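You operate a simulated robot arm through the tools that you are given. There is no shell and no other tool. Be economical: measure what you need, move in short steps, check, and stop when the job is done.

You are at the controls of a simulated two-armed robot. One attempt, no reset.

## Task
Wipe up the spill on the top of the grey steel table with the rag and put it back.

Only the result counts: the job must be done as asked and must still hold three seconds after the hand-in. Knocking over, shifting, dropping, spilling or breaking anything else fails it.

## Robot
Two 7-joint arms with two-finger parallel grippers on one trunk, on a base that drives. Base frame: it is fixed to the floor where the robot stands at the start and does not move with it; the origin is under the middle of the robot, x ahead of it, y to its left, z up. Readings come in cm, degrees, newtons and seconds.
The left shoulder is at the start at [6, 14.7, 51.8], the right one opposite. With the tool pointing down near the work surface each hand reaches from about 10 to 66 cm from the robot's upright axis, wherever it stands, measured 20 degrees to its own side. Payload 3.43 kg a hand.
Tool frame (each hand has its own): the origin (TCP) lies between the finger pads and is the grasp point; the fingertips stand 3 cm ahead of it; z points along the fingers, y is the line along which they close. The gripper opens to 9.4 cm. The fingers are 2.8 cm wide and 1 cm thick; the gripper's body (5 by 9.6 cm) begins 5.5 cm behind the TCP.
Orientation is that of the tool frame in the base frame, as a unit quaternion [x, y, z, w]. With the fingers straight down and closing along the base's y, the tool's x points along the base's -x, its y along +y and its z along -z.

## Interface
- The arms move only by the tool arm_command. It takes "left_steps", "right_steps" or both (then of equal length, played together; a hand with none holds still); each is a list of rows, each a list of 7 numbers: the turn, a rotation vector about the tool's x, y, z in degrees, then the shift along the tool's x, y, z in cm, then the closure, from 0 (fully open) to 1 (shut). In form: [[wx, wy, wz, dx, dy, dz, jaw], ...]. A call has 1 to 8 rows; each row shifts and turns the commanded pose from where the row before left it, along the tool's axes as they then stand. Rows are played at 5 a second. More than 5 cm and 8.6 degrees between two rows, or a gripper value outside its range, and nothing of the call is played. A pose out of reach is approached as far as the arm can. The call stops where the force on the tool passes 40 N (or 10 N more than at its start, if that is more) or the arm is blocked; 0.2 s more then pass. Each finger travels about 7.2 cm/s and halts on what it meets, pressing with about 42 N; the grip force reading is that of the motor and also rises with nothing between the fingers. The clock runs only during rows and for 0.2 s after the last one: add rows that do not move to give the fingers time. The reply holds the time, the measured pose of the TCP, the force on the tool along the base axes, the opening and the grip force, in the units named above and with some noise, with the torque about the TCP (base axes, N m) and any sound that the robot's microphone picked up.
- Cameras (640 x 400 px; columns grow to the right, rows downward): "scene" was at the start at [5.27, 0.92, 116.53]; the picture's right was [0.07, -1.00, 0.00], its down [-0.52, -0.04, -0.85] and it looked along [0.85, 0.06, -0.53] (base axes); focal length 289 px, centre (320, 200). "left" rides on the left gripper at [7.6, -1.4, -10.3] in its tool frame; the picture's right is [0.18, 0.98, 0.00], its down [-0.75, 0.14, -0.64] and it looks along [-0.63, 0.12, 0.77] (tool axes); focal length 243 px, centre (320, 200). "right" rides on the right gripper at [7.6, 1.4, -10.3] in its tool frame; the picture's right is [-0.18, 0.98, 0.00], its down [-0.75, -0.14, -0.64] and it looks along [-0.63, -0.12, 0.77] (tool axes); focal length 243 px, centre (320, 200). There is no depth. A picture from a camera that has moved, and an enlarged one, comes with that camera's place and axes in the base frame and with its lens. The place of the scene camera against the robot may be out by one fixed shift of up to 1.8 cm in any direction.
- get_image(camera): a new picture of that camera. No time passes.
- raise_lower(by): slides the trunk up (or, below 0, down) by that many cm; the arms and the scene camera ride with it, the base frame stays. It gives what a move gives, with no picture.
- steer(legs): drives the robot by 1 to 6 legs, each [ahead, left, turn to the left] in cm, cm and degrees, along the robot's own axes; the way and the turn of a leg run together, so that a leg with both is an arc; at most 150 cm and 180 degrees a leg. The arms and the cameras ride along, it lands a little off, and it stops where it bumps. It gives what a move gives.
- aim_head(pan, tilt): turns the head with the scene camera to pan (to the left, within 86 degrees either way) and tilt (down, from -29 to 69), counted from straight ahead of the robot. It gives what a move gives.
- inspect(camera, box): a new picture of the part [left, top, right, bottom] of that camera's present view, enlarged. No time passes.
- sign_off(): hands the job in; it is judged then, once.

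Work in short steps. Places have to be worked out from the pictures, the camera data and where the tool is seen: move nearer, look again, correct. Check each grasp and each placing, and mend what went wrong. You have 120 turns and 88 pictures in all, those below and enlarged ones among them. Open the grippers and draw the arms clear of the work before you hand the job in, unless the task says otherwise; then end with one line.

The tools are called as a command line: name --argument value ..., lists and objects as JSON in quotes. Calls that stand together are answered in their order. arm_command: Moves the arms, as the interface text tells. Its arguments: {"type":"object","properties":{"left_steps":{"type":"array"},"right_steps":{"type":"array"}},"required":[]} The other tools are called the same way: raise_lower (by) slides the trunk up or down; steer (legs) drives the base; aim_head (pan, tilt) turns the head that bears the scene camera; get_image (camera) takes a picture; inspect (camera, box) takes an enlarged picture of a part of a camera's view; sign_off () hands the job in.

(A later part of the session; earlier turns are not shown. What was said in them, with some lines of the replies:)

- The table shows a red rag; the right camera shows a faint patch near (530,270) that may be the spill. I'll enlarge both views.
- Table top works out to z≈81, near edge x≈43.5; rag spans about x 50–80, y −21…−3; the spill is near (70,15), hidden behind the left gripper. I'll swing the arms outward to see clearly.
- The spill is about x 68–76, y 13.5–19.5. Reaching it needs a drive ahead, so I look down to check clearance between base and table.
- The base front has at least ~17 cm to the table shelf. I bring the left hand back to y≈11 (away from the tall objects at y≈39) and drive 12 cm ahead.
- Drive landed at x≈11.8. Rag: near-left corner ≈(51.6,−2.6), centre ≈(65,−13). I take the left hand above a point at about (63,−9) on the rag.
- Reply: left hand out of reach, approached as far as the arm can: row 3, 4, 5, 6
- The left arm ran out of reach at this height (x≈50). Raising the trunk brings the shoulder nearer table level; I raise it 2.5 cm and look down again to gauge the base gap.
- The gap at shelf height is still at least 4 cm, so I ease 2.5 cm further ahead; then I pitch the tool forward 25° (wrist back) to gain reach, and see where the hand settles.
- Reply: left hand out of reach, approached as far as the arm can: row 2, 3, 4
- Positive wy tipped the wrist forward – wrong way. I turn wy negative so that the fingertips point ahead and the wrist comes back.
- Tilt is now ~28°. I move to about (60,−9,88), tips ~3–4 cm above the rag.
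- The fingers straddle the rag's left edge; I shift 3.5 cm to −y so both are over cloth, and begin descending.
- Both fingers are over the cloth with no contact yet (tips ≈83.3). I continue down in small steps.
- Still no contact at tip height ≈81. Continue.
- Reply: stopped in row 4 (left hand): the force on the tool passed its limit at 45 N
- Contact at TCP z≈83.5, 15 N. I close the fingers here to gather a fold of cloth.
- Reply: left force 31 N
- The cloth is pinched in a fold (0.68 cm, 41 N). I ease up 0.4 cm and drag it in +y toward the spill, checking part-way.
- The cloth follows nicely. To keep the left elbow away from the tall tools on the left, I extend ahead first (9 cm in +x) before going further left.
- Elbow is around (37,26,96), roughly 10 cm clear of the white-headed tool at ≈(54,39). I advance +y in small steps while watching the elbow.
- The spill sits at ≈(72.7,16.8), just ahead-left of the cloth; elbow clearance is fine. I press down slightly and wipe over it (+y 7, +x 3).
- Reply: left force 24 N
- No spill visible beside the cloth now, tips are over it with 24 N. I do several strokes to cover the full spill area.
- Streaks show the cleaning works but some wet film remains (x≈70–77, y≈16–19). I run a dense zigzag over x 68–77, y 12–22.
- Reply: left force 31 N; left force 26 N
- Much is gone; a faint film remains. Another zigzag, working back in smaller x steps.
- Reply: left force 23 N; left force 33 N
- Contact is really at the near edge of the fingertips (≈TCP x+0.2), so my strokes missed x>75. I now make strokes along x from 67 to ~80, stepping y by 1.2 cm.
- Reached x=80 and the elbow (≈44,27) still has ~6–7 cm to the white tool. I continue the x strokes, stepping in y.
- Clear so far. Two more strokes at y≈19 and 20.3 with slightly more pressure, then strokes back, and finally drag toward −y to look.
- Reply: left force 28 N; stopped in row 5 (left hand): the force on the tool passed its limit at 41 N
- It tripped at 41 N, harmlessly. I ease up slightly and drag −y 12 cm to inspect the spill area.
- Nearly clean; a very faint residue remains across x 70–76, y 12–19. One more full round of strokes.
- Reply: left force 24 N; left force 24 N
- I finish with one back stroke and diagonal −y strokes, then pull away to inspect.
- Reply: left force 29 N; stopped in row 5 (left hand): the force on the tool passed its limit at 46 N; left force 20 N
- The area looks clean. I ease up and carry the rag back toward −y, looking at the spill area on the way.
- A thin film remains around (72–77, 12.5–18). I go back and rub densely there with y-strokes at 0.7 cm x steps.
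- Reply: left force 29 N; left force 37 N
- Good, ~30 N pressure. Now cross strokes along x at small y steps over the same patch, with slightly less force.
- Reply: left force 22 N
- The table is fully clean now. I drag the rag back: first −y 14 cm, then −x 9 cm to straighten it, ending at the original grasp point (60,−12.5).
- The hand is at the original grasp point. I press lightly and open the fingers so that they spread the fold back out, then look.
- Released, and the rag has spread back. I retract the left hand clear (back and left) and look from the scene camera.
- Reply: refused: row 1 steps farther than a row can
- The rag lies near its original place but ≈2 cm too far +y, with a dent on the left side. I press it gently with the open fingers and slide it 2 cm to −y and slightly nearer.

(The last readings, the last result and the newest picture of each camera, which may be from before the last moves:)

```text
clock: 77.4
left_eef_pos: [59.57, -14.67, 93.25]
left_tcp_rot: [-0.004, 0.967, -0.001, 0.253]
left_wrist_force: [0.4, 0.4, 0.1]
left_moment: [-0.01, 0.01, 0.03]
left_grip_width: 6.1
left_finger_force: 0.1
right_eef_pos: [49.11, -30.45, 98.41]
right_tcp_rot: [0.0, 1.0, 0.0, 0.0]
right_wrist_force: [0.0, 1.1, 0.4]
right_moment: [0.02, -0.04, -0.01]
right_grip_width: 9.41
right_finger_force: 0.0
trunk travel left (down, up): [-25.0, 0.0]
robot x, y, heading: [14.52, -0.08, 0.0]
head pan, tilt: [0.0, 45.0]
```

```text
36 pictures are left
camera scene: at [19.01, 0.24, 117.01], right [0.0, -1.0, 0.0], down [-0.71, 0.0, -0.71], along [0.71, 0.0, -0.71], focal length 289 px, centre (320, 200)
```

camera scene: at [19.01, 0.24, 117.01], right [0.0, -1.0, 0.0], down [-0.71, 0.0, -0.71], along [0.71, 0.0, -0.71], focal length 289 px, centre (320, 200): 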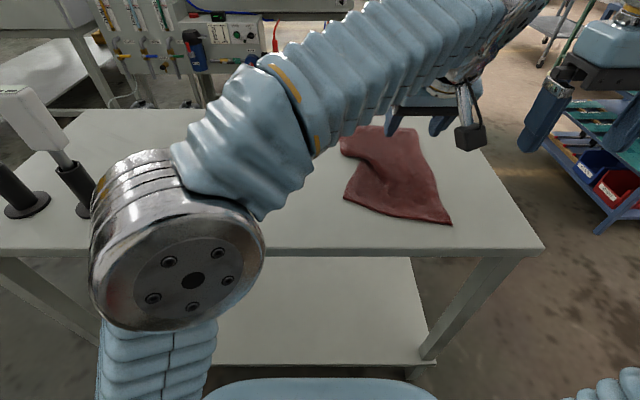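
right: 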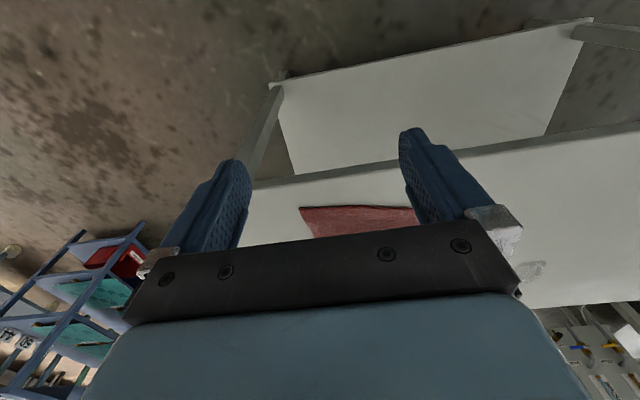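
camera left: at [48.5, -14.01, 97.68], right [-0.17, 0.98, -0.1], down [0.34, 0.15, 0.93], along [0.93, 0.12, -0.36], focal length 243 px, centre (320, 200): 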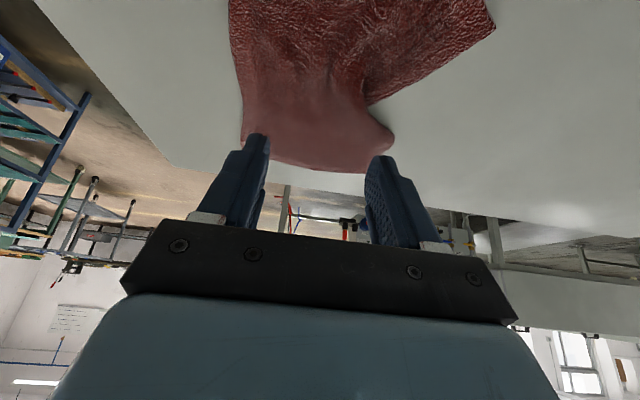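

The rag's near-right corner is now at its original pixel. I retract the left arm up and back, clear of the table.

arm_command --left_steps '[[0, 0, 0, 3.4, 0, -2.5, 0.3], [0, 0, 0, 3.48, 0, -1.97, 0.3], [0, 0, 0, 3.4, 2, -1.97, 0.3], [0, 0, 0, 3.4, 2, -1.97, 0.2], [0, 0, 0, 3.4, 2, -1.97, 0.1], [0, 0, 0, 0, 4, 0, 0], [0, 0, 0, 0, 4, 0, 0], [0, 0, 0, 0, 0, 0, 0]]'

get_image --camera "scene"

```text
clock: 79.2
left_eef_pos: [39.36, -0.8, 93.85]
left_tcp_rot: [-0.004, 0.967, -0.002, 0.254]
left_wrist_force: [0.2, 0.2, 0.2]
left_moment: [0.0, -0.02, 0.01]
left_grip_width: 9.41
left_finger_force: 0.1
right_eef_pos: [49.15, -30.33, 98.55]
right_tcp_rot: [0.001, 1.0, 0.0, 0.0]
right_wrist_force: [0.0, -0.5, -0.6]
right_moment: [-0.01, -0.01, 0.03]
right_grip_width: 9.39
right_finger_force: 0.0
trunk travel left (down, up): [-25.0, 0.0]
robot x, y, heading: [14.72, -0.16, 0.1]
head pan, tilt: [0.0, 45.0]
```

```text
35 pictures are left
camera scene: at [19.0, 0.27, 117.01], right [0.0, -1.0, 0.0], down [-0.71, 0.0, -0.71], along [0.71, 0.0, -0.71], focal length 289 px, centre (320, 200)
```

scene: 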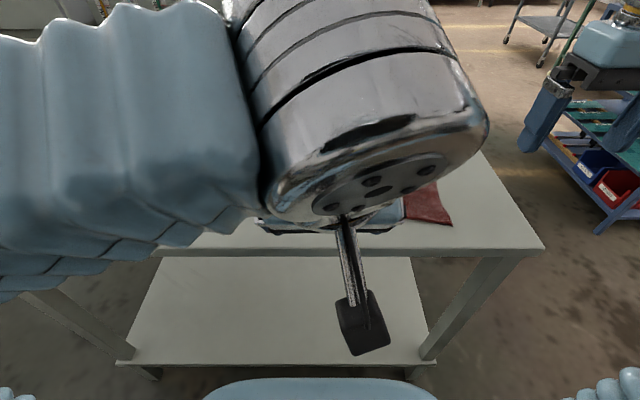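

Now I drive back 15 cm to be clear and check the whole table.

steer --legs '[[-15, 0, 0]]'

arm_command --left_steps '[[0, 8, 0, 0, 4, 0, 0], [0, 8, 0, 0, 4, 0, 0], [0, 8, 0, 0, 4, 0, 0], [0, 5, 0, 0, 4, 0, 0], [0, 0, 0, 0, 4, 0, 0], [0, 0, 0, 0, 4, 0, 0], [0, 0, 0, 0, 4, 0, 0], [0, 0, 0, 0, 0, 0, 0]]'

aim_head --pan 4 --tilt 32

get_image --camera "scene"

```text
clock: 80.6
left_eef_pos: [24.76, -0.84, 93.83]
left_tcp_rot: [-0.004, 0.967, -0.002, 0.254]
left_wrist_force: [-0.1, -0.5, 0.5]
left_moment: [0.01, -0.01, 0.03]
left_grip_width: 9.4
left_finger_force: 0.1
right_eef_pos: [34.71, -30.37, 98.37]
right_tcp_rot: [0.001, 1.0, 0.0, 0.0]
right_wrist_force: [-0.1, 0.2, 0.0]
right_moment: [-0.01, -0.01, -0.02]
right_grip_width: 9.41
right_finger_force: 0.0
trunk travel left (down, up): [-25.0, 0.0]
robot x, y, heading: [0.03, 0.3, -0.3]
head pan, tilt: [0.0, 45.0]
```

```text
clock: 82.4
left_eef_pos: [24.28, 27.19, 93.68]
left_tcp_rot: [-0.004, 1.0, -0.003, 0.003]
left_wrist_force: [-1.0, -0.4, 0.7]
left_moment: [-0.04, -0.01, -0.01]
left_grip_width: 9.42
left_finger_force: 0.1
right_eef_pos: [34.46, -30.27, 98.49]
right_tcp_rot: [0.0, 1.0, 0.0, 0.0]
right_wrist_force: [-0.3, -0.1, -0.4]
right_moment: [0.0, 0.01, -0.01]
right_grip_width: 9.4
right_finger_force: 0.0
trunk travel left (down, up): [-25.0, 0.0]
robot x, y, heading: [-0.08, 0.39, 0.1]
head pan, tilt: [0.0, 45.0]
```

```text
clock: 83.1
left_eef_pos: [24.46, 27.1, 93.62]
left_tcp_rot: [-0.003, 1.0, -0.002, 0.004]
left_wrist_force: [0.1, -0.4, 0.5]
left_moment: [-0.01, 0.04, -0.02]
left_grip_width: 9.39
left_finger_force: 0.1
right_eef_pos: [34.44, -30.44, 98.41]
right_tcp_rot: [0.0, 1.0, 0.001, 0.0]
right_wrist_force: [0.1, 0.6, 1.0]
right_moment: [0.01, 0.04, 0.01]
right_grip_width: 9.41
right_finger_force: 0.0
trunk travel left (down, up): [-25.0, 0.0]
robot x, y, heading: [-0.07, -0.58, -0.1]
head pan, tilt: [4.0, 32.0]
```

```text
34 pictures are left
camera scene: at [5.15, 0.88, 118.95], right [0.07, -1.0, 0.0], down [-0.53, -0.04, -0.85], along [0.85, 0.06, -0.53], focal length 289 px, centre (320, 200)
```

scene: 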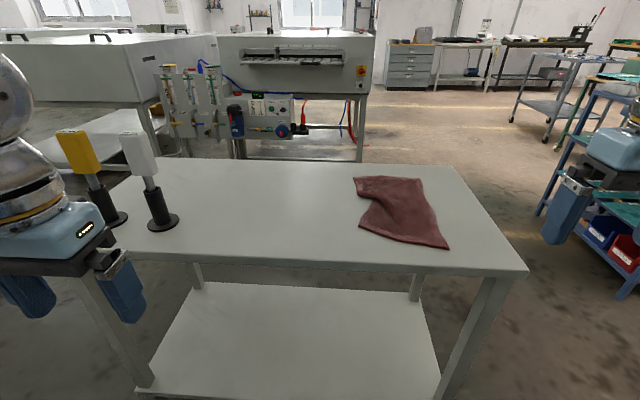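

inspect --camera "scene" --box '[230, 155, 350, 230]'

inspect --camera "scene" --box '[330, 155, 470, 255]'

```text
5.33 times, centred on (290, 192) of scene
camera zoom: at [5.15, 0.88, 118.95], right [0.07, -1.0, 0.0], down [-0.53, -0.04, -0.85], along [0.85, 0.06, -0.53], focal length 1541 px, centre (480, 240)
```

zoom: 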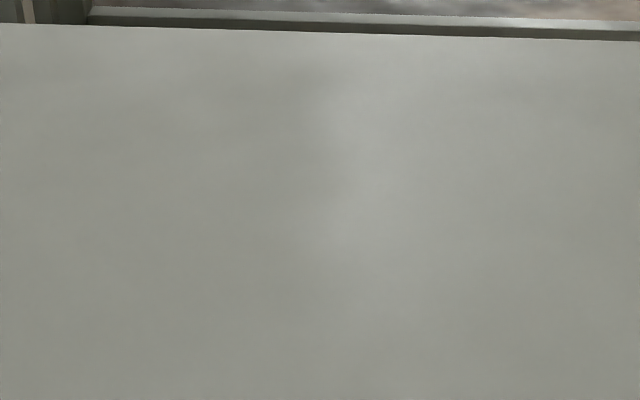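

```text
4.00 times, centred on (400, 205) of scene
camera zoom: at [5.15, 0.88, 118.95], right [0.07, -1.0, 0.0], down [-0.53, -0.04, -0.85], along [0.85, 0.06, -0.53], focal length 1156 px, centre (0, 180)
```

zoom: 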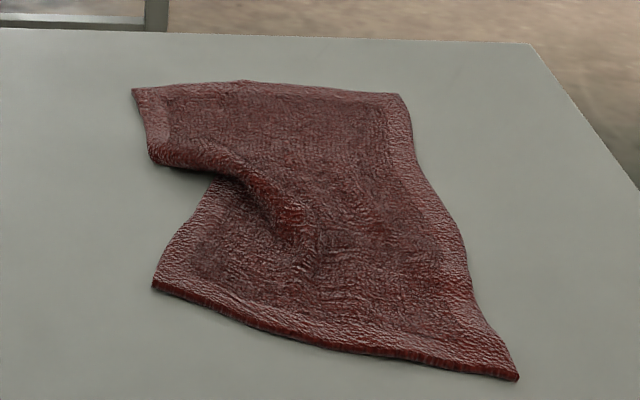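

The spill is gone, the tools stand untouched, and the rag lies in its place with only a small fold. Arms are clear and grippers open, so I hand the job in.

sign_off

```text
The job is handed in.
```

The spill is wiped up with no residue visible in the final pictures, and the rag is back at its original place with one small fold on its left side; nothing else on the table was disturbed.
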